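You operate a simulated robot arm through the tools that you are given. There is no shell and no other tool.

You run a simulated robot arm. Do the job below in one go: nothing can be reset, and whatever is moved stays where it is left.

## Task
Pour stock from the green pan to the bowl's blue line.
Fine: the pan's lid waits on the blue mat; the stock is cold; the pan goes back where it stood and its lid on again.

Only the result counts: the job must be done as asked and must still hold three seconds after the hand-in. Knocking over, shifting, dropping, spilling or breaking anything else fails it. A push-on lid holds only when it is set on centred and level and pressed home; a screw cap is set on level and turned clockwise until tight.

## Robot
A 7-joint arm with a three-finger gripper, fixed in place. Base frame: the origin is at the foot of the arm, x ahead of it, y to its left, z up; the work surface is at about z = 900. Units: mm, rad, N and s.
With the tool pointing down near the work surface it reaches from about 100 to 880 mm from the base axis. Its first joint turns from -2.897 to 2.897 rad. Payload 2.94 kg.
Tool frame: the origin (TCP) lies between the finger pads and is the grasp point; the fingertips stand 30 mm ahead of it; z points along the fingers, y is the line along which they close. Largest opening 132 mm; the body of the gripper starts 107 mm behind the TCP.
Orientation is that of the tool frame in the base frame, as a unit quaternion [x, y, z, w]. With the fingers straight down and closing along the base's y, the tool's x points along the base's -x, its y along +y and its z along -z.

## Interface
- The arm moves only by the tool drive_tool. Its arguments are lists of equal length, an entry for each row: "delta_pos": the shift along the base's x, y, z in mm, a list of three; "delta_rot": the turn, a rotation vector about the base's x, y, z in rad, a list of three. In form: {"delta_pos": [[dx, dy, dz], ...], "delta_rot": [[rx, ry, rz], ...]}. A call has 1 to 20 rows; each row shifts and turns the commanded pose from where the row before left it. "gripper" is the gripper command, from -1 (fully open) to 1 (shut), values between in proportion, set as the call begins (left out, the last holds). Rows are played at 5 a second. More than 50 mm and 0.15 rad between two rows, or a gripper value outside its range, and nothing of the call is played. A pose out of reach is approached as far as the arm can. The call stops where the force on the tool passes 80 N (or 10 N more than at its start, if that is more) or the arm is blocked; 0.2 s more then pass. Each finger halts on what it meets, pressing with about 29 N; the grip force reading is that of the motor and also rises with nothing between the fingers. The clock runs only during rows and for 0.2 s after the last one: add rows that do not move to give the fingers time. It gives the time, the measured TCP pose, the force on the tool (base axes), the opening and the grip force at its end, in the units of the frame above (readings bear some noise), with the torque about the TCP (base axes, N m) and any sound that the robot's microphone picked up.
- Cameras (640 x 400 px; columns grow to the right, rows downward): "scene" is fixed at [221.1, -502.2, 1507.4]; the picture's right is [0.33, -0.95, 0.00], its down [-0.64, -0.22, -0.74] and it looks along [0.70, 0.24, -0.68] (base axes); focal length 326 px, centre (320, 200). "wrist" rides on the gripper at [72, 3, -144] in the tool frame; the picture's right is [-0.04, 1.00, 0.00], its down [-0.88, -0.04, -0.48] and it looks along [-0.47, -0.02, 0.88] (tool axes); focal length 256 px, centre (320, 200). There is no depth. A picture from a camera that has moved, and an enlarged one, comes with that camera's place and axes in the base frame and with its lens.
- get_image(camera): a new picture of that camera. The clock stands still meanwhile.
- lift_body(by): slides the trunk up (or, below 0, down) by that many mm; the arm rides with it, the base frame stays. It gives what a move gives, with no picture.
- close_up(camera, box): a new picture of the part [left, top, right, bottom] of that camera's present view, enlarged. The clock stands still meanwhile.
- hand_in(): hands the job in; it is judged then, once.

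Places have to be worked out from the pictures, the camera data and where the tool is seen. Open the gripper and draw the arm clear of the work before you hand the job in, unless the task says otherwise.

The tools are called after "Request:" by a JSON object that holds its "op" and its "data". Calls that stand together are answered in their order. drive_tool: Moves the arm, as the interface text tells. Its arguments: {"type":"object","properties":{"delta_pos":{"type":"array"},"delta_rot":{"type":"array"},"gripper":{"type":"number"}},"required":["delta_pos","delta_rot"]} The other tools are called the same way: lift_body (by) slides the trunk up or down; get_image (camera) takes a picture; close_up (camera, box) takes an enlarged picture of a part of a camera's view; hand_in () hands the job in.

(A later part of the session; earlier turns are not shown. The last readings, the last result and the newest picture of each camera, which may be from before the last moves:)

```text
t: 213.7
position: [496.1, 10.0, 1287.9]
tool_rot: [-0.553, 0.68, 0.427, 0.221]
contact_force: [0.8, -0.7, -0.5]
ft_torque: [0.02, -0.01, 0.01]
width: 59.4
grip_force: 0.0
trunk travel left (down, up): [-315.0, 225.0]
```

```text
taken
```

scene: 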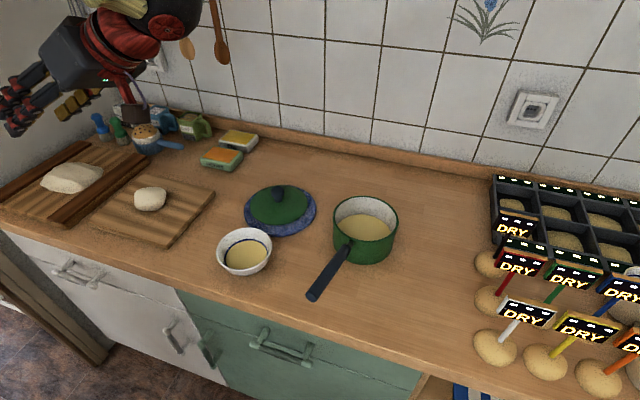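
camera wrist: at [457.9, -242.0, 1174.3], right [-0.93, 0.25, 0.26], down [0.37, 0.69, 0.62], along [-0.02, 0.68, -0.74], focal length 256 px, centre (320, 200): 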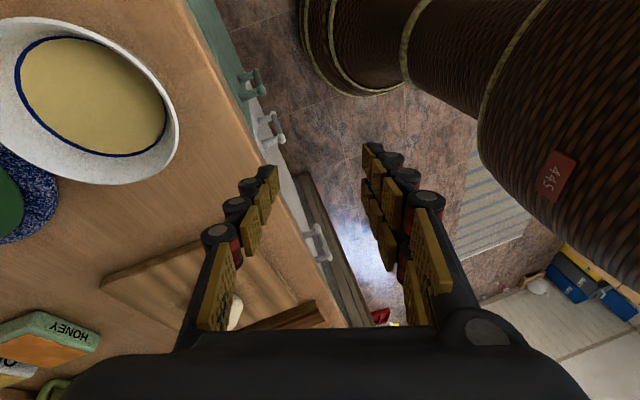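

Now the geometry is like the early poses that worked. I'll tip down toward vertical in two halves.

Request:
{"op": "drive_tool", "data": {"delta_pos": [[7.7, -21.8, -27], [8.3, -24.6, -24.8], [8.8, -27, -22.2], [9.2, -29.2, -19.4], [9.5, -30.5, -16.2], [0, 0, 0]], "delta_rot": [[-0.1093, -0.0222, 0], [-0.1093, -0.0222, 0], [-0.1093, -0.0222, 0], [-0.1093, -0.0222, 0], [-0.1093, -0.0222, 0], [0, 0, 0]]}}

Request:
{"op": "drive_tool", "data": {"delta_pos": [[9.9, -32.5, -13.2], [10.1, -33.7, -9.8], [0, 0, 0]], "delta_rot": [[-0.1093, -0.0222, 0], [-0.1093, -0.0222, 0], [0, 0, 0]]}}

```text
t: 215.1
position: [537.3, -121.4, 1175.7]
tool_rot: [-0.615, 0.757, 0.197, 0.101]
contact_force: [0.0, 0.6, 0.8]
ft_torque: [-0.02, 0.01, 0.01]
width: 59.3
grip_force: 0.1
trunk travel left (down, up): [-315.0, 225.0]
```

```text
t: 215.9
position: [556.6, -177.9, 1145.4]
tool_rot: [-0.623, 0.771, 0.106, 0.082]
contact_force: [0.1, 0.6, 0.4]
ft_torque: [-0.04, 0.01, 0.01]
width: 59.3
grip_force: 0.5
out of reach, approached as far as the arm can: row 2
trunk travel left (down, up): [-315.0, 225.0]
```

It now all fits a wrist that has flipped to the mirrored bend, so its roll joint stops at 14° short of vertical. The way back is to point the tool outward exactly in the arm's own plane and then tip down straight through. First, I'll nose up to the left again.

Request:
{"op": "drive_tool", "data": {"delta_pos": [[-2, 33, 12.6], [-2, 31.5, 16.6], [-2, 29.6, 20.4], [-2, 27.2, 24], [-2, 24.3, 27.4], [-2, 20.8, 30], [0, 0, 0]], "delta_rot": [[0.122, 0, 0], [0.122, 0, 0], [0.122, 0, 0], [0.122, 0, 0], [0.122, 0, 0], [0.122, 0, 0], [0, 0, 0]]}}

```text
t: 217.5
position: [545.4, -14.1, 1278.4]
tool_rot: [-0.552, 0.681, 0.376, 0.3]
contact_force: [-0.1, 0.1, 0.3]
ft_torque: [0.03, 0.0, -0.01]
width: 59.8
grip_force: 0.1
trunk travel left (down, up): [-315.0, 225.0]
```

Left-pointing and exactly trackable. Next I'll swing the tool clockwise to the arm plane's own direction, about -25° azimuth, in two calls.

Request:
{"op": "drive_tool", "data": {"delta_pos": [[27.1, -1.3, 0], [26.7, -4.3, 0], [26.1, -7.3, 0], [25.1, -10.2, 0], [23.9, -12.9, 0], [22.1, -15.5, 0], [20.4, -17.9, 0], [18.2, -20.1, 0], [15.9, -21.9, 0], [0, 0, 0]], "delta_rot": [[0, 0, -0.112], [0, 0, -0.112], [0, 0, -0.112], [0, 0, -0.112], [0, 0, -0.112], [0, 0, -0.112], [0, 0, -0.112], [0, 0, -0.112], [0, 0, -0.112], [0, 0, 0]]}}

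Request:
{"op": "drive_tool", "data": {"delta_pos": [[13.3, -23.6, 0], [10.6, -25, 0], [7.7, -25.9, 0], [4.8, -26.7, 0], [1.8, -27, 0], [-1.2, -27, 0], [-4.3, -26.8, 0], [-7.2, -26.1, 0], [-10.1, -25.1, 0], [0, 0, 0]], "delta_rot": [[0, 0, -0.112], [0, 0, -0.112], [0, 0, -0.112], [0, 0, -0.112], [0, 0, -0.112], [0, 0, -0.112], [0, 0, -0.112], [0, 0, -0.112], [0, 0, -0.112], [0, 0, 0]]}}

Request:
{"op": "get_image", "data": {"camera": "scene"}}

```text
t: 219.7
position: [751.8, -123.9, 1277.0]
tool_rot: [-0.153, 0.864, 0.184, 0.444]
contact_force: [-0.5, -0.6, -0.4]
ft_torque: [0.0, 0.0, 0.02]
width: 59.4
grip_force: 0.1
trunk travel left (down, up): [-315.0, 225.0]
```

```text
t: 221.9
position: [767.4, -356.6, 1276.1]
tool_rot: [0.281, 0.831, -0.053, 0.478]
contact_force: [0.5, 0.1, 0.0]
ft_torque: [-0.01, -0.04, 0.0]
width: 59.5
grip_force: 0.1
trunk travel left (down, up): [-315.0, 225.0]
```

```text
taken
```

scene: 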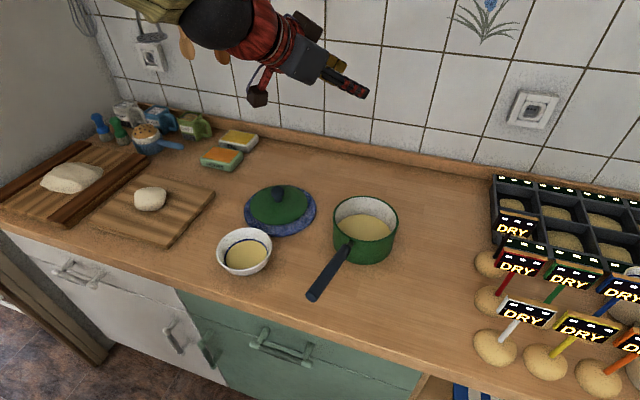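

Tracked perfectly; the tool points outward in the arm plane at -25°. Now I'll tip it straight down in that plane around the wrist.

Request:
{"op": "drive_tool", "data": {"delta_pos": [[-22.2, 10.4, -32.9], [-26.3, 12.3, -29.1], [-29.7, 13.9, -24.7], [-32.6, 15.2, -19.7], [-34.9, 16.3, -14.4], [-36.3, 17, -8.8], [-37.1, 17.3, -2.9], [0, 0, 0]], "delta_rot": [[0.0605, 0.1296, 0], [0.0605, 0.1296, 0], [0.0605, 0.1296, 0], [0.0605, 0.1296, 0], [0.0605, 0.1296, 0], [0.0605, 0.1296, 0], [0.0605, 0.1296, 0], [0, 0, 0]]}}

Request:
{"op": "get_image", "data": {"camera": "scene"}}

```text
t: 223.7
position: [565.9, -287.0, 1080.1]
tool_rot: [0.312, 0.926, -0.01, 0.212]
contact_force: [1.2, -1.2, -0.3]
ft_torque: [0.06, 0.03, -0.04]
width: 59.7
grip_force: 0.0
out of reach, approached as far as the arm can: row 1, 2, 3, 4, 5, 6, 7
trunk travel left (down, up): [-315.0, 225.0]
```

```text
taken
```

scene: 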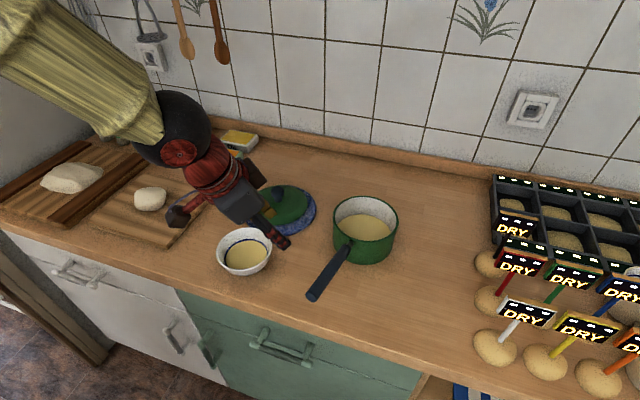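

In-plane tipping is also bounded, so I won't insist on a vertical tool. The knob is round, so I can grip it with the tool tilted outward at about 45°, a pose region that tracked well, with the fingers closing horizontally. I'll go to that orientation above the lid area.

Request:
{"op": "drive_tool", "data": {"delta_pos": [[2, 2, 6], [3, 2, 8], [4, 3, 8], [4, 3, 8], [5, 3, 8], [5, 3, 8], [5, 3, 6], [0, 0, 0]], "delta_rot": [[0, -0.09, 0], [0, -0.09, 0], [0, -0.09, 0], [0, -0.09, 0], [0, 0, 0.125], [0, 0, 0.125], [0, 0, 0.123], [0, 0, 0]]}}

```text
t: 225.5
position: [591.9, -265.7, 1133.3]
tool_rot: [0.141, 0.915, 0.115, 0.36]
contact_force: [-0.2, -0.6, -0.1]
ft_torque: [0.04, 0.0, 0.03]
width: 59.6
grip_force: 0.1
trunk travel left (down, up): [-315.0, 225.0]
```

Tracks cleanly. I'll level the closing direction, steepen the pitch to about 60°, and restore the trunk to its start height.

Request:
{"op": "drive_tool", "data": {"delta_pos": [[0, 0, 2], [0, 0, 2], [0, 0, 2], [0, 0, 2], [0, 0, 0], [0, 0, 0], [0, 0, 0]], "delta_rot": [[-0.08, -0.0126, 0.0826], [-0.08, -0.0126, 0.0826], [-0.08, -0.0126, 0.0826], [-0.08, -0.0126, 0.0826], [-0.02, 0.124, 0], [-0.019, 0.123, 0], [0, 0, 0]]}}

Request:
{"op": "lift_body", "data": {"by": 60}}

Request:
{"op": "get_image", "data": {"camera": "wrist"}}

```text
t: 227.1
position: [589.2, -267.2, 1141.4]
tool_rot: [-0.075, 0.963, 0.02, 0.258]
contact_force: [-0.3, -0.3, 0.0]
ft_torque: [-0.04, -0.01, -0.01]
width: 59.6
grip_force: 0.0
trunk travel left (down, up): [-315.0, 225.0]
```

```text
t: 228.1
position: [590.5, -267.1, 1201.1]
tool_rot: [-0.076, 0.963, 0.021, 0.258]
contact_force: [-0.4, 1.3, 0.5]
ft_torque: [0.02, -0.01, 0.02]
width: 59.2
grip_force: 0.0
trunk travel left (down, up): [-375.0, 165.0]
```

```text
taken
camera wrist: at [457.5, -285.0, 1290.2], right [-0.12, 0.99, 0.02], down [0.52, 0.04, 0.85], along [0.85, 0.11, -0.52], focal length 256 px, centre (320, 200)
```

wrist: 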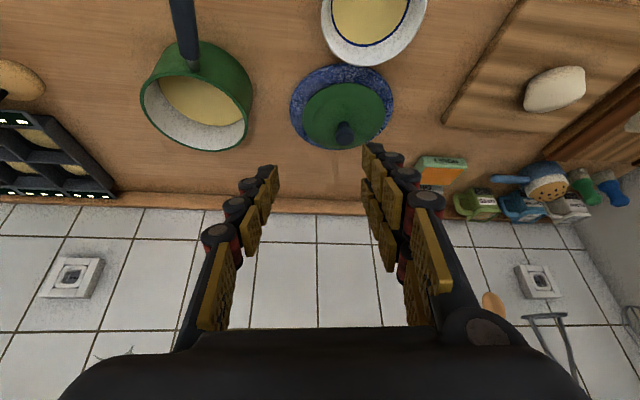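

The orientation is now tilted 30° from vertical with the fingers closing horizontally. I'll move to a pre-grasp point up along the tool axis from the knob.

Request:
{"op": "drive_tool", "data": {"delta_pos": [[12, 6, -10], [22, 11, -25], [25, 12, -30], [25, 12, -30], [22, 11, -25], [12, 6, -15], [5, 3, -6], [0, 0, 0]], "delta_rot": [[0, 0, 0], [0, 0, 0], [0, 0, 0], [0, 0, 0], [0, 0, 0], [0, 0, 0], [0, 0, 0], [0, 0, 0]]}}

Request:
{"op": "get_image", "data": {"camera": "wrist"}}

Request:
{"op": "close_up", "data": {"camera": "scene", "box": [200, 100, 360, 270]}}

```text
t: 229.9
position: [713.4, -205.6, 1062.3]
tool_rot: [-0.075, 0.963, 0.019, 0.259]
contact_force: [-0.1, -0.1, -0.7]
ft_torque: [-0.02, 0.0, -0.01]
width: 59.1
grip_force: 0.1
trunk travel left (down, up): [-375.0, 165.0]
```

```text
taken
camera wrist: at [580.2, -223.6, 1150.5], right [-0.12, 0.99, 0.02], down [0.52, 0.04, 0.85], along [0.85, 0.11, -0.52], focal length 256 px, centre (320, 200)
```

wrist: 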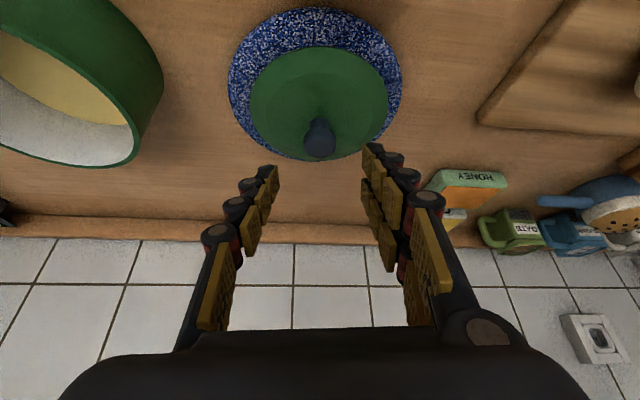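

```text
2.35 times, centred on (280, 185) of scene
camera zoom: at [221.1, -502.2, 1507.4], right [0.33, -0.95, 0.0], down [-0.64, -0.22, -0.74], along [0.7, 0.24, -0.68], focal length 766 px, centre (414, 235)
```

zoom: 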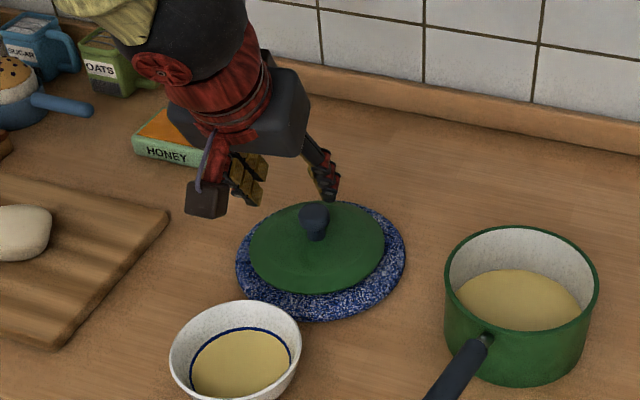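

The knob lies exactly on the tool axis, about 112 mm ahead. I'll advance along the axis so the knob is just ahead of the TCP.

Request:
{"op": "drive_tool", "data": {"delta_pos": [[7.4, 1.2, -13], [8.9, 1.45, -15.6], [8.9, 1.45, -15.6], [8.9, 1.45, -15.6], [6, 1, -10.4], [0, 0, 0]], "delta_rot": [[0, 0, 0], [0, 0, 0], [0, 0, 0], [0, 0, 0], [0, 0, 0], [0, 0, 0]]}}

Request:
{"op": "get_image", "data": {"camera": "wrist"}}

Request:
{"op": "close_up", "data": {"camera": "scene", "box": [220, 150, 330, 250]}}

```text
t: 231.3
position: [753.7, -200.0, 989.8]
tool_rot: [-0.074, 0.963, 0.019, 0.259]
contact_force: [-0.1, -1.0, 0.1]
ft_torque: [-0.04, 0.01, 0.01]
width: 59.2
grip_force: 0.0
trunk travel left (down, up): [-375.0, 165.0]
```

```text
taken
camera wrist: at [620.0, -218.1, 1078.7], right [-0.12, 0.99, 0.02], down [0.52, 0.04, 0.85], along [0.85, 0.11, -0.52], focal length 256 px, centre (320, 200)
```

wrist: 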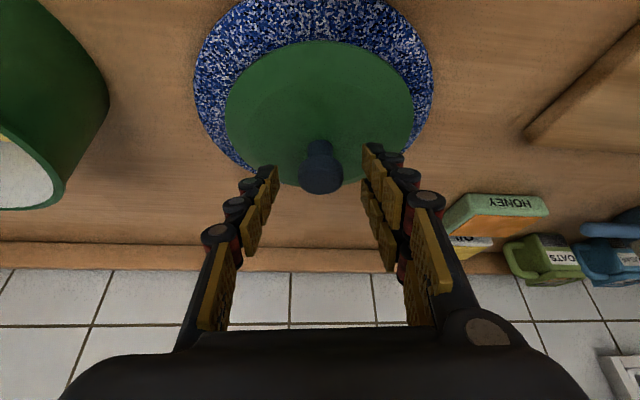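

```text
4.00 times, centred on (275, 200) of scene
camera zoom: at [221.1, -502.2, 1507.4], right [0.33, -0.95, 0.0], down [-0.64, -0.22, -0.74], along [0.7, 0.24, -0.68], focal length 1303 px, centre (500, 200)
```

zoom: 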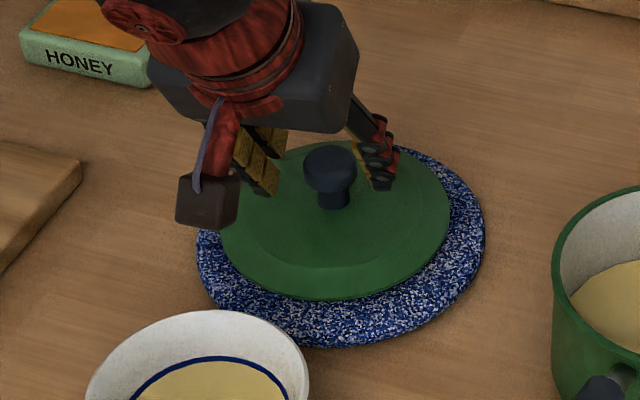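

The knob is about 28 mm ahead on axis. I'll advance another 16 mm and then close.

Request:
{"op": "drive_tool", "data": {"delta_pos": [[4, 0.7, -7], [3.9, 0.6, -6.9], [0, 0, 0]], "delta_rot": [[0, 0, 0], [0, 0, 0], [0, 0, 0]]}}

Request:
{"op": "drive_tool", "data": {"delta_pos": [[0, 0, 0], [0, 0, 0], [0, 0, 0], [0, 0, 0], [0, 0, 0]], "delta_rot": [[0, 0, 0], [0, 0, 0], [0, 0, 0], [0, 0, 0], [0, 0, 0]], "gripper": 1}}

Request:
{"op": "get_image", "data": {"camera": "wrist"}}

Request:
{"op": "close_up", "data": {"camera": "scene", "box": [220, 150, 330, 250]}}

```text
t: 232.1
position: [762.0, -199.1, 976.7]
tool_rot: [-0.074, 0.963, 0.019, 0.259]
contact_force: [-0.2, 0.0, -0.3]
ft_torque: [0.0, -0.01, 0.0]
width: 59.4
grip_force: 0.1
trunk travel left (down, up): [-375.0, 165.0]
```

```text
t: 233.3
position: [760.6, -198.9, 977.1]
tool_rot: [-0.075, 0.963, 0.019, 0.259]
contact_force: [-0.2, 0.7, 0.0]
ft_torque: [-0.11, -0.07, 0.0]
width: 32.6
grip_force: 28.6
trunk travel left (down, up): [-375.0, 165.0]
```

```text
taken
camera wrist: at [628.4, -216.8, 1064.7], right [-0.12, 0.99, 0.02], down [0.52, 0.04, 0.85], along [0.85, 0.11, -0.52], focal length 256 px, centre (320, 200)
```

wrist: 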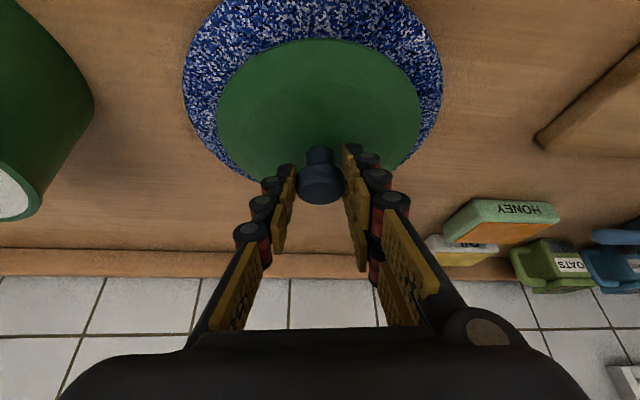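

```text
4.00 times, centred on (275, 200) of scene
camera zoom: at [221.1, -502.2, 1507.4], right [0.33, -0.95, 0.0], down [-0.64, -0.22, -0.74], along [0.7, 0.24, -0.68], focal length 1303 px, centre (500, 200)
```

zoom: 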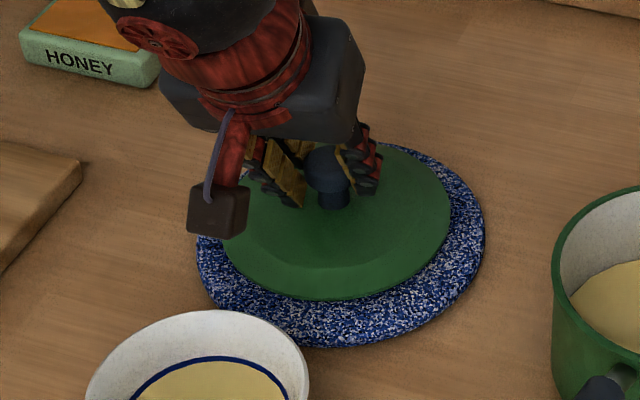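

Gripped at 32.6 mm. I'll lift slowly and check it holds.

Request:
{"op": "drive_tool", "data": {"delta_pos": [[0, 0, 1], [0, 0, 1], [0, 0, 2], [0, 0, 2], [0, 0, 2], [0, 0, 0]], "delta_rot": [[0, 0, 0], [0, 0, 0], [0, 0, 0], [0, 0, 0], [0, 0, 0], [0, 0, 0]]}}

Request:
{"op": "close_up", "data": {"camera": "scene", "box": [220, 150, 330, 250]}}

```text
t: 234.7
position: [761.0, -197.1, 983.7]
tool_rot: [-0.075, 0.963, 0.019, 0.259]
contact_force: [-1.2, 0.3, -2.8]
ft_torque: [0.01, 0.02, -0.01]
width: 32.1
grip_force: 28.5
trunk travel left (down, up): [-375.0, 165.0]
```

```text
4.00 times, centred on (275, 200) of scene
camera zoom: at [221.1, -502.2, 1507.4], right [0.33, -0.95, 0.0], down [-0.64, -0.22, -0.74], along [0.7, 0.24, -0.68], focal length 1303 px, centre (500, 200)
```

zoom: 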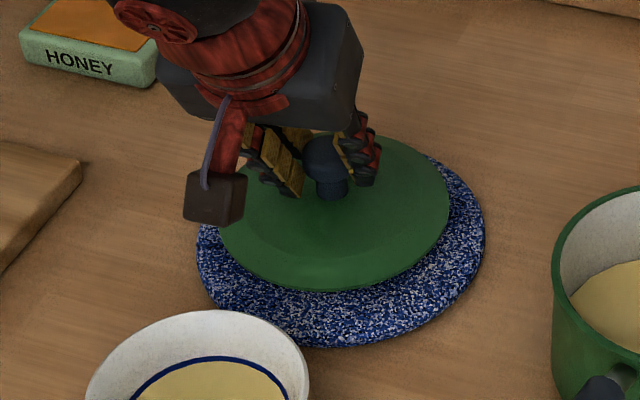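

The lid is lifted and held (2.8 N). I'll raise it further slowly.

Request:
{"op": "drive_tool", "data": {"delta_pos": [[0, 0, 3], [0, 0, 5], [0, 0, 7], [0, 0, 9], [0, 0, 10], [0, 0, 10], [0, 0, 10], [0, 0, 10], [0, 0, 10], [0, 0, 10], [0, 0, 10], [0, 0, 9], [0, 0, 7], [0, 0, 4], [0, 0, 2], [0, 0, 0]], "delta_rot": [[0, 0, 0], [0, 0, 0], [0, 0, 0], [0, 0, 0], [0, 0, 0], [0, 0, 0], [0, 0, 0], [0, 0, 0], [0, 0, 0], [0, 0, 0], [0, 0, 0], [0, 0, 0], [0, 0, 0], [0, 0, 0], [0, 0, 0], [0, 0, 0]]}}

Request:
{"op": "close_up", "data": {"camera": "scene", "box": [200, 80, 420, 270]}}

Request:
{"op": "get_image", "data": {"camera": "wrist"}}

```text
t: 238.1
position: [761.9, -198.5, 1099.9]
tool_rot: [-0.074, 0.963, 0.02, 0.259]
contact_force: [0.0, 0.8, -1.3]
ft_torque: [-0.01, 0.02, -0.01]
width: 32.2
grip_force: 29.2
trunk travel left (down, up): [-375.0, 165.0]
```

```text
2.11 times, centred on (310, 175) of scene
camera zoom: at [221.1, -502.2, 1507.4], right [0.33, -0.95, 0.0], down [-0.64, -0.22, -0.74], along [0.7, 0.24, -0.68], focal length 686 px, centre (341, 253)
```

zoom: 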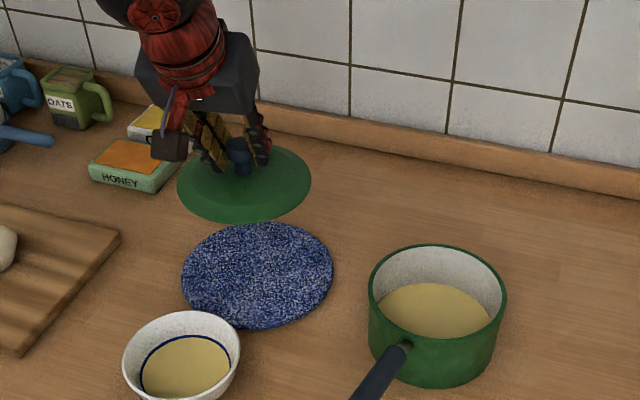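

```text
taken
camera wrist: at [628.5, -216.4, 1188.9], right [-0.12, 0.99, 0.02], down [0.52, 0.04, 0.85], along [0.85, 0.11, -0.52], focal length 256 px, centre (320, 200)
```

wrist: 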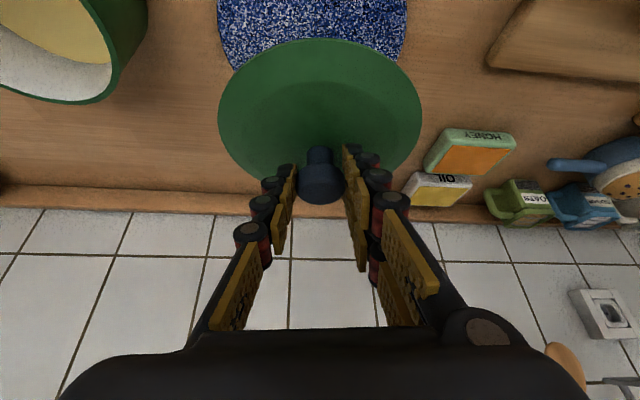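

The lid is level in the grip. I'll carry it toward the pan in two segments, verifying reach.

Request:
{"op": "drive_tool", "data": {"delta_pos": [[-0.5, -4, 0], [-1, -8, 0], [-1.5, -12, 0], [-2, -14, 0], [-2, -14, 0], [-2, -14, 0], [-2, -14, 0], [-2, -14, 0], [-1.5, -10, 0], [-1, -8, 0], [-0.5, -4, 0], [0, 0, 0]], "delta_rot": [[0, 0, 0], [0, 0, 0], [0, 0, 0], [0, 0, 0], [0, 0, 0], [0, 0, 0], [0, 0, 0], [0, 0, 0], [0, 0, 0], [0, 0, 0], [0, 0, 0], [0, 0, 0]]}}

```text
t: 240.7
position: [745.5, -314.4, 1101.4]
tool_rot: [-0.075, 0.963, 0.02, 0.258]
contact_force: [0.3, 1.1, -1.7]
ft_torque: [-0.02, 0.01, -0.01]
width: 32.2
grip_force: 28.7
trunk travel left (down, up): [-375.0, 165.0]
```

Tracks well. Second segment to above the pan.

Request:
{"op": "drive_tool", "data": {"delta_pos": [[-0.5, -4, 0], [-1, -8, 0], [-1.5, -12, 0], [-2, -14, 0], [-2, -14, 0], [-2, -14, 0], [-2, -14, 0], [-2, -14, 0], [-2, -10, 0], [-1.5, -8, 0], [-0.5, -4.5, 0], [0, 0, 0]], "delta_rot": [[0, 0, 0], [0, 0, 0], [0, 0, 0], [0, 0, 0], [0, 0, 0], [0, 0, 0], [0, 0, 0], [0, 0, 0], [0, 0, 0], [0, 0, 0], [0, 0, 0], [0, 0, 0]]}}

Request:
{"op": "get_image", "data": {"camera": "wrist"}}

Request:
{"op": "close_up", "data": {"camera": "scene", "box": [290, 80, 450, 280]}}

```text
t: 243.3
position: [729.2, -430.0, 1100.1]
tool_rot: [-0.074, 0.963, 0.019, 0.259]
contact_force: [0.8, 0.4, -2.1]
ft_torque: [0.0, 0.03, 0.01]
width: 32.2
grip_force: 29.1
trunk travel left (down, up): [-375.0, 165.0]
```

```text
taken
camera wrist: at [595.8, -448.9, 1189.1], right [-0.12, 0.99, 0.02], down [0.52, 0.04, 0.85], along [0.85, 0.11, -0.52], focal length 256 px, centre (320, 200)
```

wrist: 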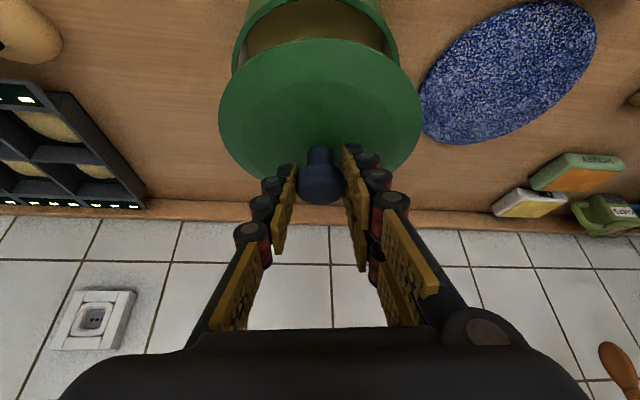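

```text
2.00 times, centred on (370, 180) of scene
camera zoom: at [221.1, -502.2, 1507.4], right [0.33, -0.95, 0.0], down [-0.64, -0.22, -0.74], along [0.7, 0.24, -0.68], focal length 651 px, centre (220, 240)
```

zoom: 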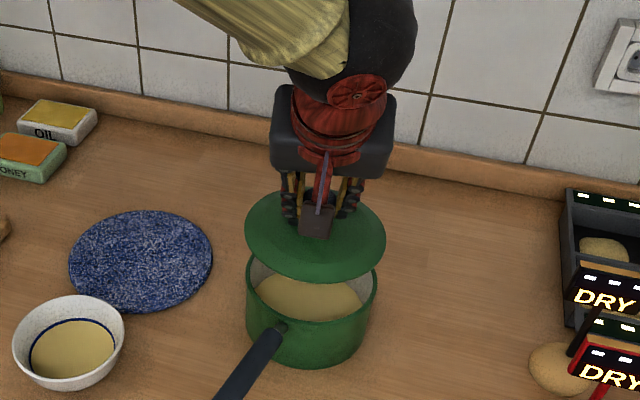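

The lid is above the pan. I'll lower to just above the rim and check the alignment.

Request:
{"op": "drive_tool", "data": {"delta_pos": [[0, 0, -4], [0, 0, -8], [0, 0, -8], [0, 0, -8], [0, 0, -4], [0, 0, -2], [0, 0, 0]], "delta_rot": [[0, 0, 0], [0, 0, 0], [0, 0, 0], [0, 0, 0], [0, 0, 0], [0, 0, 0], [0, 0, 0]]}}

Request:
{"op": "close_up", "data": {"camera": "wrist", "box": [200, 0, 440, 220]}}

Request:
{"op": "close_up", "data": {"camera": "scene", "box": [310, 165, 420, 275]}}

```text
t: 244.9
position: [728.6, -430.6, 1067.7]
tool_rot: [-0.075, 0.963, 0.02, 0.259]
contact_force: [-0.3, 1.3, -2.3]
ft_torque: [-0.03, 0.06, 0.01]
width: 32.1
grip_force: 29.2
trunk travel left (down, up): [-375.0, 165.0]
```

```text
1.82 times, centred on (320, 110) of wrist
camera zoom: at [594.9, -448.4, 1155.1], right [-0.12, 0.99, 0.02], down [0.52, 0.04, 0.85], along [0.85, 0.11, -0.52], focal length 465 px, centre (320, 364)
```

zoom: 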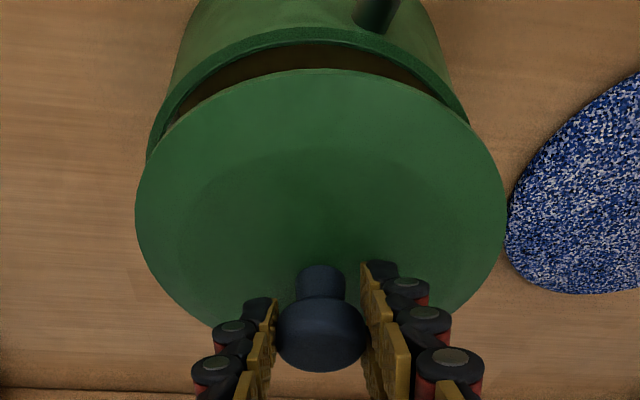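

```text
3.64 times, centred on (365, 220) of scene
camera zoom: at [221.1, -502.2, 1507.4], right [0.33, -0.95, 0.0], down [-0.64, -0.22, -0.74], along [0.7, 0.24, -0.68], focal length 1184 px, centre (156, 127)
```

zoom: 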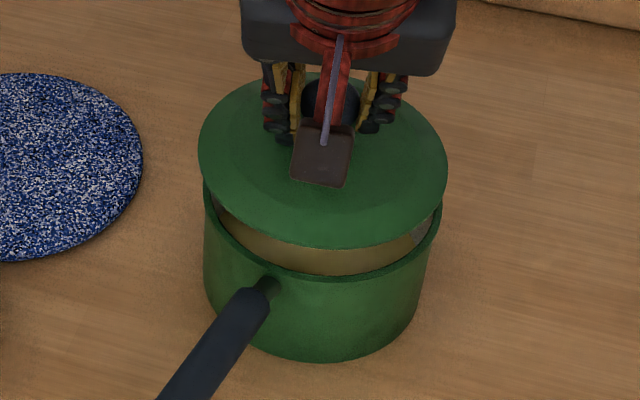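

The lid is nearly concentric. I'll zoom in to measure the left and right edges of the lid and pan rim precisely.

Request:
{"op": "close_up", "data": {"camera": "scene", "box": [322, 170, 402, 240]}}

Request:
{"op": "get_image", "data": {"camera": "wrist"}}

```text
5.71 times, centred on (362, 205) of scene
camera zoom: at [221.1, -502.2, 1507.4], right [0.33, -0.95, 0.0], down [-0.64, -0.22, -0.74], along [0.7, 0.24, -0.68], focal length 1861 px, centre (80, 171)
```

zoom: 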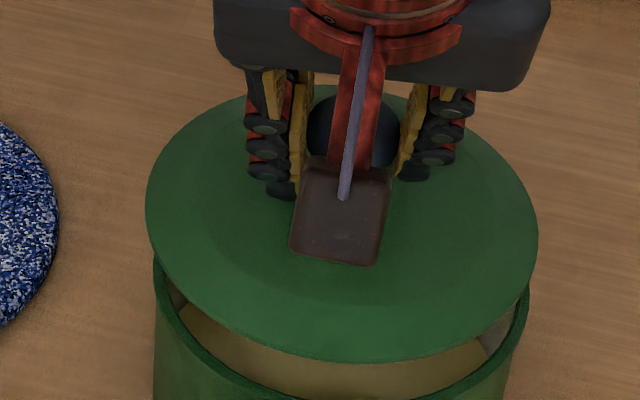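

```text
taken
camera wrist: at [594.9, -448.4, 1155.1], right [-0.12, 0.99, 0.02], down [0.52, 0.04, 0.85], along [0.85, 0.11, -0.52], focal length 256 px, centre (320, 200)
```

wrist: 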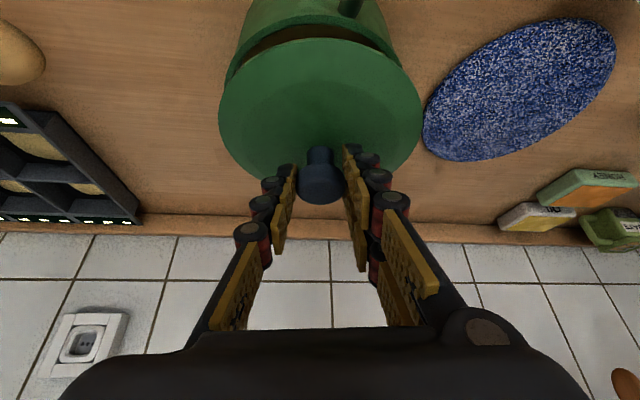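

The scene view shows the lid about 2.5 mm left of concentric and slightly near. I'll shift by (+1.5, -1.8) mm and re-measure.

Request:
{"op": "drive_tool", "data": {"delta_pos": [[0.8, -0.9, 0], [0.7, -0.9, 0], [0, 0, 0], [0, 0, 0]], "delta_rot": [[0, 0, 0], [0, 0, 0], [0, 0, 0], [0, 0, 0]]}}

Request:
{"op": "close_up", "data": {"camera": "scene", "box": [322, 170, 402, 240]}}

Request:
{"op": "close_up", "data": {"camera": "scene", "box": [322, 200, 402, 270]}}

```text
t: 245.9
position: [730.3, -432.9, 1066.8]
tool_rot: [-0.075, 0.963, 0.02, 0.259]
contact_force: [0.6, 0.7, -1.2]
ft_torque: [0.0, -0.01, 0.02]
width: 31.8
grip_force: 28.9
trunk travel left (down, up): [-375.0, 165.0]
```

```text
5.71 times, centred on (362, 205) of scene
camera zoom: at [221.1, -502.2, 1507.4], right [0.33, -0.95, 0.0], down [-0.64, -0.22, -0.74], along [0.7, 0.24, -0.68], focal length 1861 px, centre (80, 171)
```

zoom: 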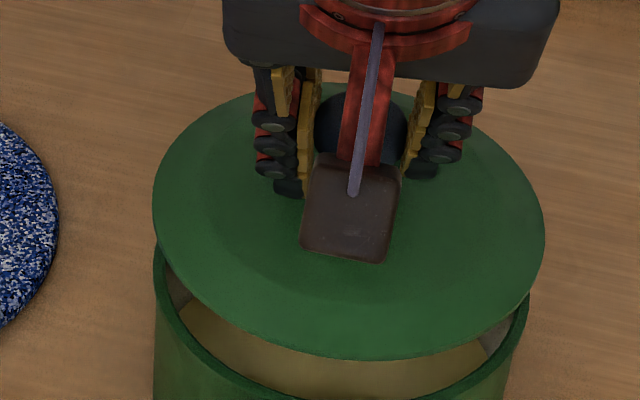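

```text
5.71 times, centred on (362, 235) of scene
camera zoom: at [221.1, -502.2, 1507.4], right [0.33, -0.95, 0.0], down [-0.64, -0.22, -0.74], along [0.7, 0.24, -0.68], focal length 1861 px, centre (80, 0)
```

zoom: 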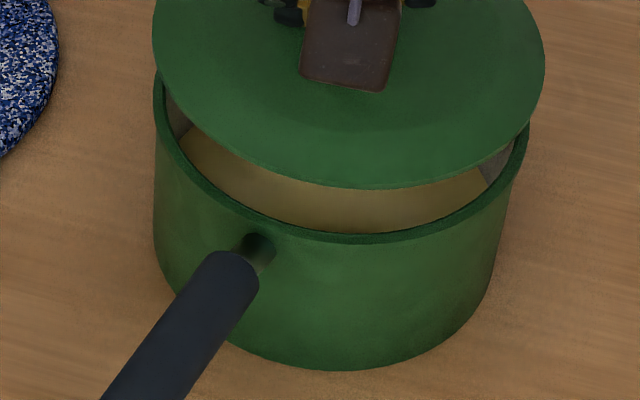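

Left-right is now concentric. Comparing the near edges in both views, the lid should go about 1.3 mm further in x. I'll apply that and lower until the lid meets the rim.

Request:
{"op": "drive_tool", "data": {"delta_pos": [[1.2, 0, 0], [0, 0, -3], [0, 0, -3], [0, 0, -2], [0, 0, 0]], "delta_rot": [[0, 0, 0], [0, 0, 0], [0, 0, 0], [0, 0, 0], [0, 0, 0]]}}

Request:
{"op": "close_up", "data": {"camera": "scene", "box": [322, 180, 402, 260]}}

Request:
{"op": "close_up", "data": {"camera": "wrist", "box": [200, 0, 440, 220]}}

```text
t: 247.1
position: [732.7, -432.3, 1058.6]
tool_rot: [-0.075, 0.963, 0.02, 0.259]
contact_force: [0.4, 0.4, -1.4]
ft_torque: [-0.01, -0.01, 0.01]
width: 32.1
grip_force: 28.9
trunk travel left (down, up): [-375.0, 165.0]
```

```text
5.00 times, centred on (362, 220) of scene
camera zoom: at [221.1, -502.2, 1507.4], right [0.33, -0.95, 0.0], down [-0.64, -0.22, -0.74], along [0.7, 0.24, -0.68], focal length 1628 px, centre (110, 100)
```

zoom: 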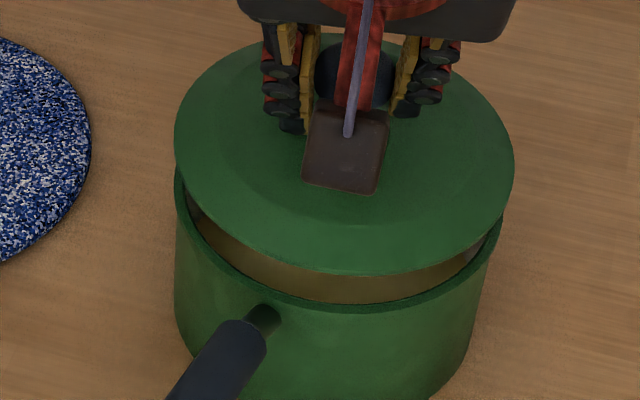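

```text
1.82 times, centred on (320, 110) of wrist
camera zoom: at [598.6, -450.6, 1147.3], right [-0.12, 0.99, 0.02], down [0.52, 0.04, 0.85], along [0.85, 0.11, -0.52], focal length 465 px, centre (320, 364)
```

zoom: 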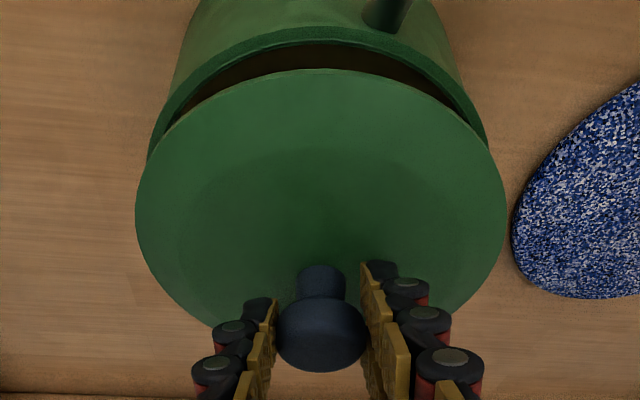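

Concentric in both views. I'll lower in small steps, watching the force as the flange enters the rim.

Request:
{"op": "drive_tool", "data": {"delta_pos": [[0, 0, -2], [0, 0, -2], [0, 0, 0]], "delta_rot": [[0, 0, 0], [0, 0, 0], [0, 0, 0]]}}

Request:
{"op": "drive_tool", "data": {"delta_pos": [[0, 0, -2], [0, 0, -2], [0, 0, 0]], "delta_rot": [[0, 0, 0], [0, 0, 0], [0, 0, 0]]}}

```text
t: 247.9
position: [731.2, -433.1, 1054.3]
tool_rot: [-0.074, 0.963, 0.019, 0.259]
contact_force: [1.2, -0.1, -2.6]
ft_torque: [0.02, 0.06, 0.01]
width: 31.9
grip_force: 29.0
trunk travel left (down, up): [-375.0, 165.0]
```

```text
t: 248.7
position: [732.8, -433.0, 1050.0]
tool_rot: [-0.075, 0.963, 0.02, 0.259]
contact_force: [0.2, -0.1, -1.3]
ft_torque: [0.01, 0.03, 0.02]
width: 32.0
grip_force: 28.6
trunk travel left (down, up): [-375.0, 165.0]
```

No contact yet; continuing in 2 mm steps.

Request:
{"op": "drive_tool", "data": {"delta_pos": [[0, 0, -2], [0, 0, -1], [0, 0, 0]], "delta_rot": [[0, 0, 0], [0, 0, 0], [0, 0, 0]]}}

Request:
{"op": "drive_tool", "data": {"delta_pos": [[0, 0, -2], [0, 0, -1], [0, 0, 0]], "delta_rot": [[0, 0, 0], [0, 0, 0], [0, 0, 0]]}}

Request:
{"op": "close_up", "data": {"camera": "scene", "box": [322, 180, 402, 260]}}

Request:
{"op": "close_up", "data": {"camera": "wrist", "box": [200, 0, 440, 220]}}

```text
t: 249.5
position: [730.7, -432.8, 1048.0]
tool_rot: [-0.074, 0.963, 0.019, 0.259]
contact_force: [-1.4, 0.4, -2.0]
ft_torque: [0.03, 0.03, 0.04]
width: 32.2
grip_force: 29.2
trunk travel left (down, up): [-375.0, 165.0]
```

```text
t: 250.3
position: [731.8, -432.2, 1043.0]
tool_rot: [-0.074, 0.963, 0.019, 0.259]
contact_force: [-0.9, 0.4, -2.2]
ft_torque: [0.01, 0.03, -0.03]
width: 32.0
grip_force: 28.6
trunk travel left (down, up): [-375.0, 165.0]
```

```text
5.00 times, centred on (362, 220) of scene
camera zoom: at [221.1, -502.2, 1507.4], right [0.33, -0.95, 0.0], down [-0.64, -0.22, -0.74], along [0.7, 0.24, -0.68], focal length 1628 px, centre (110, 100)
```

zoom: 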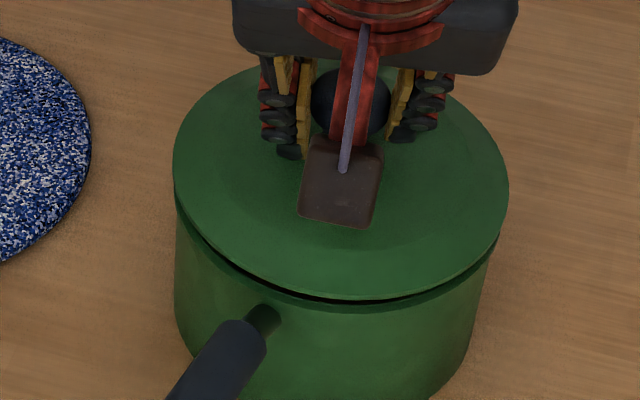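

```text
1.82 times, centred on (320, 110) of wrist
camera zoom: at [597.8, -450.7, 1133.0], right [-0.12, 0.99, 0.02], down [0.52, 0.04, 0.85], along [0.85, 0.11, -0.52], focal length 465 px, centre (320, 364)
```

zoom: 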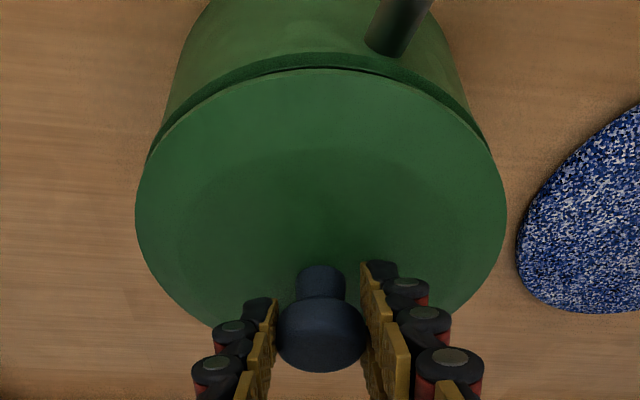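

The flange is inside with a thin even gap left and no contact force. I'll continue down by 1 mm steps to contact.

Request:
{"op": "drive_tool", "data": {"delta_pos": [[0, 0, -1], [0, 0, -1], [0, 0, 0]], "delta_rot": [[0, 0, 0], [0, 0, 0], [0, 0, 0]]}}

Request:
{"op": "drive_tool", "data": {"delta_pos": [[0, 0, -1], [0, 0, -1], [0, 0, 0]], "delta_rot": [[0, 0, 0], [0, 0, 0], [0, 0, 0]]}}

Request:
{"op": "close_up", "data": {"camera": "scene", "box": [322, 180, 402, 260]}}

```text
t: 251.1
position: [731.8, -431.7, 1043.4]
tool_rot: [-0.075, 0.963, 0.019, 0.259]
contact_force: [-0.7, -0.1, -1.3]
ft_torque: [-0.01, 0.05, -0.06]
width: 32.0
grip_force: 28.8
trunk travel left (down, up): [-375.0, 165.0]
```

```text
t: 251.9
position: [730.4, -432.8, 1040.6]
tool_rot: [-0.075, 0.963, 0.019, 0.259]
contact_force: [0.1, 0.4, -1.4]
ft_torque: [0.01, 0.01, 0.0]
width: 32.1
grip_force: 28.8
trunk travel left (down, up): [-375.0, 165.0]
```

```text
5.00 times, centred on (362, 220) of scene
camera zoom: at [221.1, -502.2, 1507.4], right [0.33, -0.95, 0.0], down [-0.64, -0.22, -0.74], along [0.7, 0.24, -0.68], focal length 1628 px, centre (110, 100)
```

zoom: 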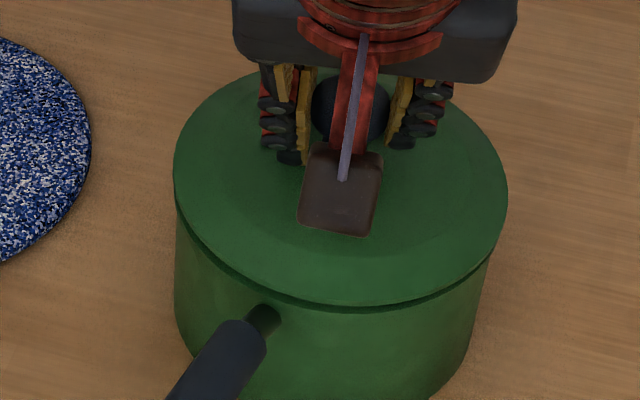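

The gap looks closed. I'll keep pressing down by 1 mm steps and watch the force build.

Request:
{"op": "drive_tool", "data": {"delta_pos": [[0, 0, -1], [0, 0, -1], [0, 0, 0]], "delta_rot": [[0, 0, 0], [0, 0, 0], [0, 0, 0]]}}

Request:
{"op": "drive_tool", "data": {"delta_pos": [[0, 0, -1], [0, 0, -1], [0, 0, 0]], "delta_rot": [[0, 0, 0], [0, 0, 0], [0, 0, 0]]}}

```text
t: 252.7
position: [732.0, -432.8, 1039.2]
tool_rot: [-0.074, 0.963, 0.019, 0.259]
contact_force: [0.4, 0.1, -2.0]
ft_torque: [0.0, 0.01, -0.02]
width: 31.9
grip_force: 28.6
trunk travel left (down, up): [-375.0, 165.0]
```

```text
t: 253.5
position: [731.6, -432.4, 1037.0]
tool_rot: [-0.075, 0.963, 0.02, 0.26]
contact_force: [-0.1, 0.2, 1.0]
ft_torque: [-0.16, 0.02, -0.02]
width: 32.0
grip_force: 28.9
trunk travel left (down, up): [-375.0, 165.0]
```

Contact has begun. I'll press gently a few more mm to seat it firmly.

Request:
{"op": "drive_tool", "data": {"delta_pos": [[0, 0, -1], [0, 0, -1], [0, 0, 0]], "delta_rot": [[0, 0, 0], [0, 0, 0], [0, 0, 0]]}}

Request:
{"op": "drive_tool", "data": {"delta_pos": [[0, 0, -1], [0, 0, 0]], "delta_rot": [[0, 0, 0], [0, 0, 0]]}}

Request:
{"op": "close_up", "data": {"camera": "scene", "box": [300, 185, 410, 305]}}

Request:
{"op": "close_up", "data": {"camera": "wrist", "box": [200, 0, 440, 220]}}

```text
t: 254.3
position: [731.5, -432.1, 1036.4]
tool_rot: [-0.075, 0.963, 0.019, 0.26]
contact_force: [0.1, 2.3, 5.5]
ft_torque: [-0.35, -0.04, 0.02]
width: 32.1
grip_force: 29.3
trunk travel left (down, up): [-375.0, 165.0]
```

```text
t: 254.9
position: [731.6, -432.0, 1035.9]
tool_rot: [-0.075, 0.962, 0.02, 0.26]
contact_force: [-1.9, 2.9, 8.5]
ft_torque: [-0.15, 0.05, -0.06]
width: 32.1
grip_force: 29.1
trunk travel left (down, up): [-375.0, 165.0]
```

```text
3.33 times, centred on (355, 245) of scene
camera zoom: at [221.1, -502.2, 1507.4], right [0.33, -0.95, 0.0], down [-0.64, -0.22, -0.74], along [0.7, 0.24, -0.68], focal length 1086 px, centre (203, 50)
```

zoom: 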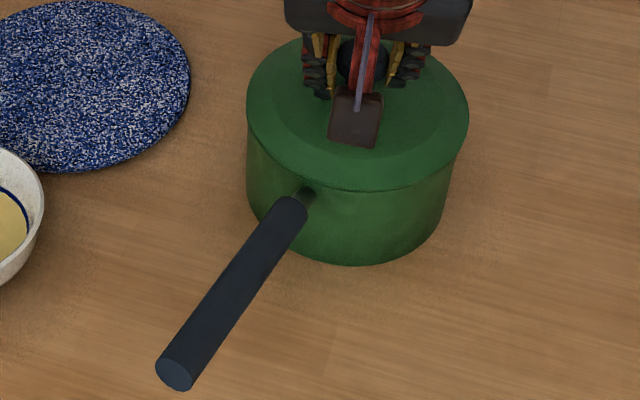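

```text
1.82 times, centred on (320, 110) of wrist
camera zoom: at [597.9, -450.7, 1124.0], right [-0.12, 0.99, 0.02], down [0.52, 0.04, 0.85], along [0.85, 0.11, -0.52], focal length 465 px, centre (320, 364)
```

zoom: 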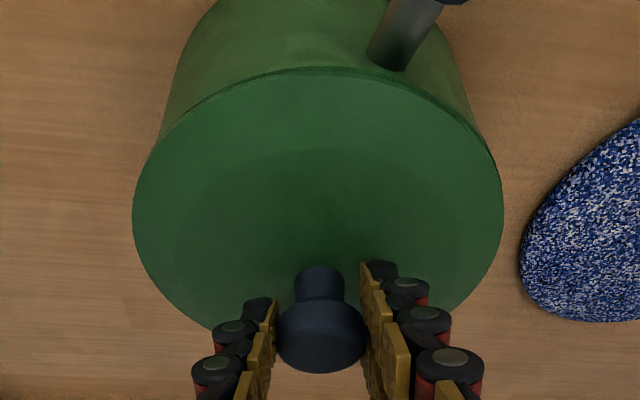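

The lid sits exactly where it was originally (edges match within a pixel). I'll press a bit harder through the grip first.

Request:
{"op": "drive_tool", "data": {"delta_pos": [[0, 0, -1], [0, 0, -1], [0, 0, 0]], "delta_rot": [[0, 0, 0], [0, 0, 0], [0, 0, 0]]}}

Request:
{"op": "drive_tool", "data": {"delta_pos": [[0, 0, -1], [0, 0, 0]], "delta_rot": [[0, 0, 0], [0, 0, 0]]}}

```text
t: 255.7
position: [730.7, -433.6, 1036.0]
tool_rot: [-0.076, 0.962, 0.018, 0.261]
contact_force: [-2.1, 2.2, 18.5]
ft_torque: [-0.08, -0.26, -0.11]
width: 32.0
grip_force: 28.9
trunk travel left (down, up): [-375.0, 165.0]
```

```text
t: 256.3
position: [731.4, -432.9, 1033.4]
tool_rot: [-0.075, 0.962, 0.019, 0.261]
contact_force: [3.7, 1.6, 20.7]
ft_torque: [-0.18, -0.29, -0.18]
width: 32.0
grip_force: 29.1
trunk travel left (down, up): [-375.0, 165.0]
```

About 21 N through the grip. I'll unload, open, and then press on the knob's top with closed fingertips for a firmer, centred push.

Request:
{"op": "drive_tool", "data": {"delta_pos": [[0, 0, 2], [0, 0, 1], [0, 0, 0]], "delta_rot": [[0, 0, 0], [0, 0, 0], [0, 0, 0]]}}

Request:
{"op": "drive_tool", "data": {"delta_pos": [[0, 0, 0], [0, 0, 0], [0, 0, 0], [0, 0, 0], [0, 0, 0]], "delta_rot": [[0, 0, 0], [0, 0, 0], [0, 0, 0], [0, 0, 0], [0, 0, 0]], "gripper": 0.1}}

Request:
{"op": "close_up", "data": {"camera": "scene", "box": [300, 185, 410, 305]}}

```text
t: 257.1
position: [729.4, -432.2, 1032.7]
tool_rot: [-0.075, 0.963, 0.021, 0.258]
contact_force: [2.2, -0.5, 7.3]
ft_torque: [-0.23, -0.34, -0.14]
width: 31.7
grip_force: 29.3
trunk travel left (down, up): [-375.0, 165.0]
```

```text
t: 258.3
position: [730.6, -433.9, 1034.2]
tool_rot: [-0.075, 0.963, 0.019, 0.259]
contact_force: [-0.2, 0.0, -1.0]
ft_torque: [0.0, -0.01, 0.01]
width: 59.6
grip_force: 0.0
trunk travel left (down, up): [-375.0, 165.0]
```

```text
3.33 times, centred on (355, 245) of scene
camera zoom: at [221.1, -502.2, 1507.4], right [0.33, -0.95, 0.0], down [-0.64, -0.22, -0.74], along [0.7, 0.24, -0.68], focal length 1086 px, centre (203, 50)
```

zoom: 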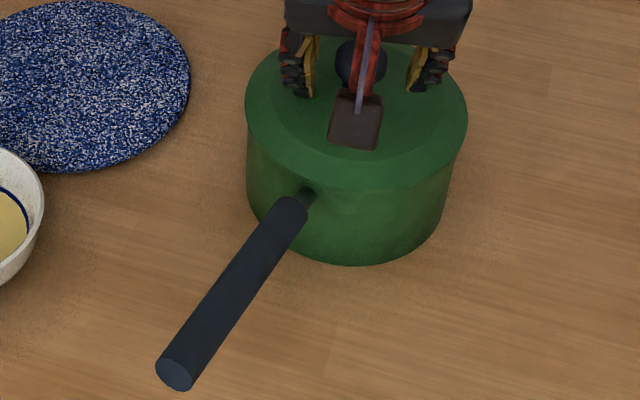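

Released, with the lid in place. I'll back off along the tool axis, close the fingers and come over the knob's top.

Request:
{"op": "drive_tool", "data": {"delta_pos": [[-5, -0.8, 8.7], [-7.5, -1.2, 13], [-7.5, -1.2, 13], [-7.5, -1.2, 13], [-7, -1.2, 13], [0, 0, 0]], "delta_rot": [[0, 0, 0], [0, 0, 0], [0, 0, 0], [0, 0, 0], [0, 0, 0], [0, 0, 0]]}}

Request:
{"op": "drive_tool", "data": {"delta_pos": [[0, 0, 4], [5, 1, 0], [10, 2, 0], [10, 2, 0], [5, 1, 0], [0, 0, 0], [0, 0, 0]], "delta_rot": [[0, 0, 0], [0, 0, 0], [0, 0, 0], [0, 0, 0], [0, 0, 0], [0, 0, 0], [0, 0, 0]], "gripper": 1}}

Request:
{"op": "get_image", "data": {"camera": "wrist"}}

Request:
{"op": "close_up", "data": {"camera": "scene", "box": [310, 130, 420, 260]}}

```text
t: 259.7
position: [696.2, -438.2, 1094.8]
tool_rot: [-0.075, 0.963, 0.02, 0.259]
contact_force: [-0.4, -0.3, -0.3]
ft_torque: [0.01, -0.01, -0.01]
width: 59.3
grip_force: 0.0
trunk travel left (down, up): [-375.0, 165.0]
```

```text
t: 261.3
position: [726.2, -431.7, 1098.5]
tool_rot: [-0.075, 0.963, 0.02, 0.259]
contact_force: [-1.1, 0.2, 1.0]
ft_torque: [0.02, -0.03, 0.0]
width: 0.0
grip_force: 28.6
trunk travel left (down, up): [-375.0, 165.0]
```

```text
taken
camera wrist: at [593.7, -450.7, 1187.3], right [-0.12, 0.99, 0.02], down [0.52, 0.04, 0.85], along [0.85, 0.11, -0.52], focal length 256 px, centre (320, 200)
```

wrist: 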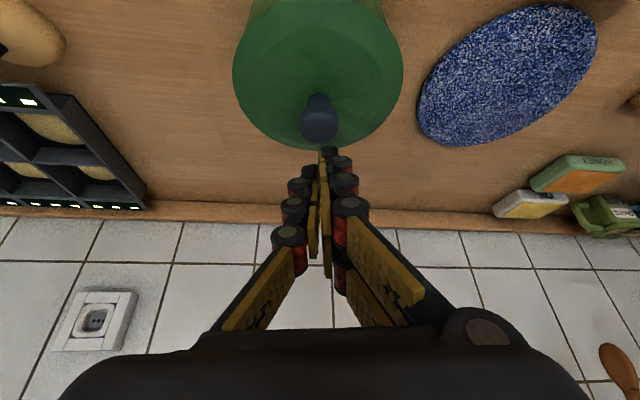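

```text
3.08 times, centred on (365, 195) of scene
camera zoom: at [221.1, -502.2, 1507.4], right [0.33, -0.95, 0.0], down [-0.64, -0.22, -0.74], along [0.7, 0.24, -0.68], focal length 1002 px, centre (182, 215)
```

zoom: 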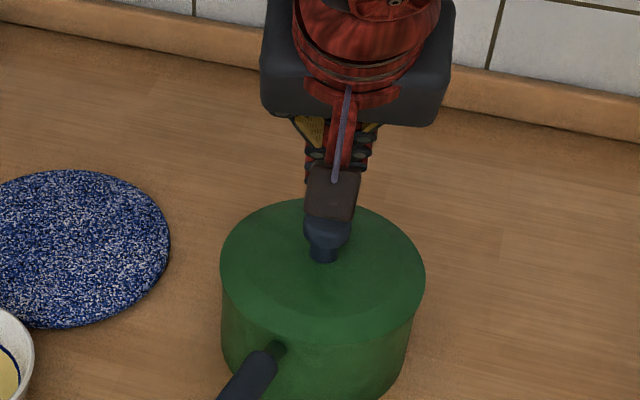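

The closed tips are over the knob; I'll nudge 2 mm in -y and descend gently until contact, then press.

Request:
{"op": "drive_tool", "data": {"delta_pos": [[0, -1, -5], [0, -1, -7], [0, 0, -5], [0, 0, -3], [0, 0, 0]], "delta_rot": [[0, 0, 0], [0, 0, 0], [0, 0, 0], [0, 0, 0], [0, 0, 0]]}}

Request:
{"op": "drive_tool", "data": {"delta_pos": [[0, 0, -2], [0, 0, -2], [0, 0, 0]], "delta_rot": [[0, 0, 0], [0, 0, 0], [0, 0, 0]]}}

```text
t: 262.5
position: [727.1, -435.7, 1079.3]
tool_rot: [-0.075, 0.963, 0.019, 0.26]
contact_force: [-0.7, 0.0, 0.3]
ft_torque: [-0.02, 0.0, 0.03]
width: 0.0
grip_force: 28.3
trunk travel left (down, up): [-375.0, 165.0]
```

```text
t: 263.3
position: [727.0, -433.6, 1075.9]
tool_rot: [-0.075, 0.963, 0.02, 0.259]
contact_force: [0.7, 0.4, -0.3]
ft_torque: [-0.03, 0.0, -0.01]
width: 0.1
grip_force: 28.4
trunk travel left (down, up): [-375.0, 165.0]
```

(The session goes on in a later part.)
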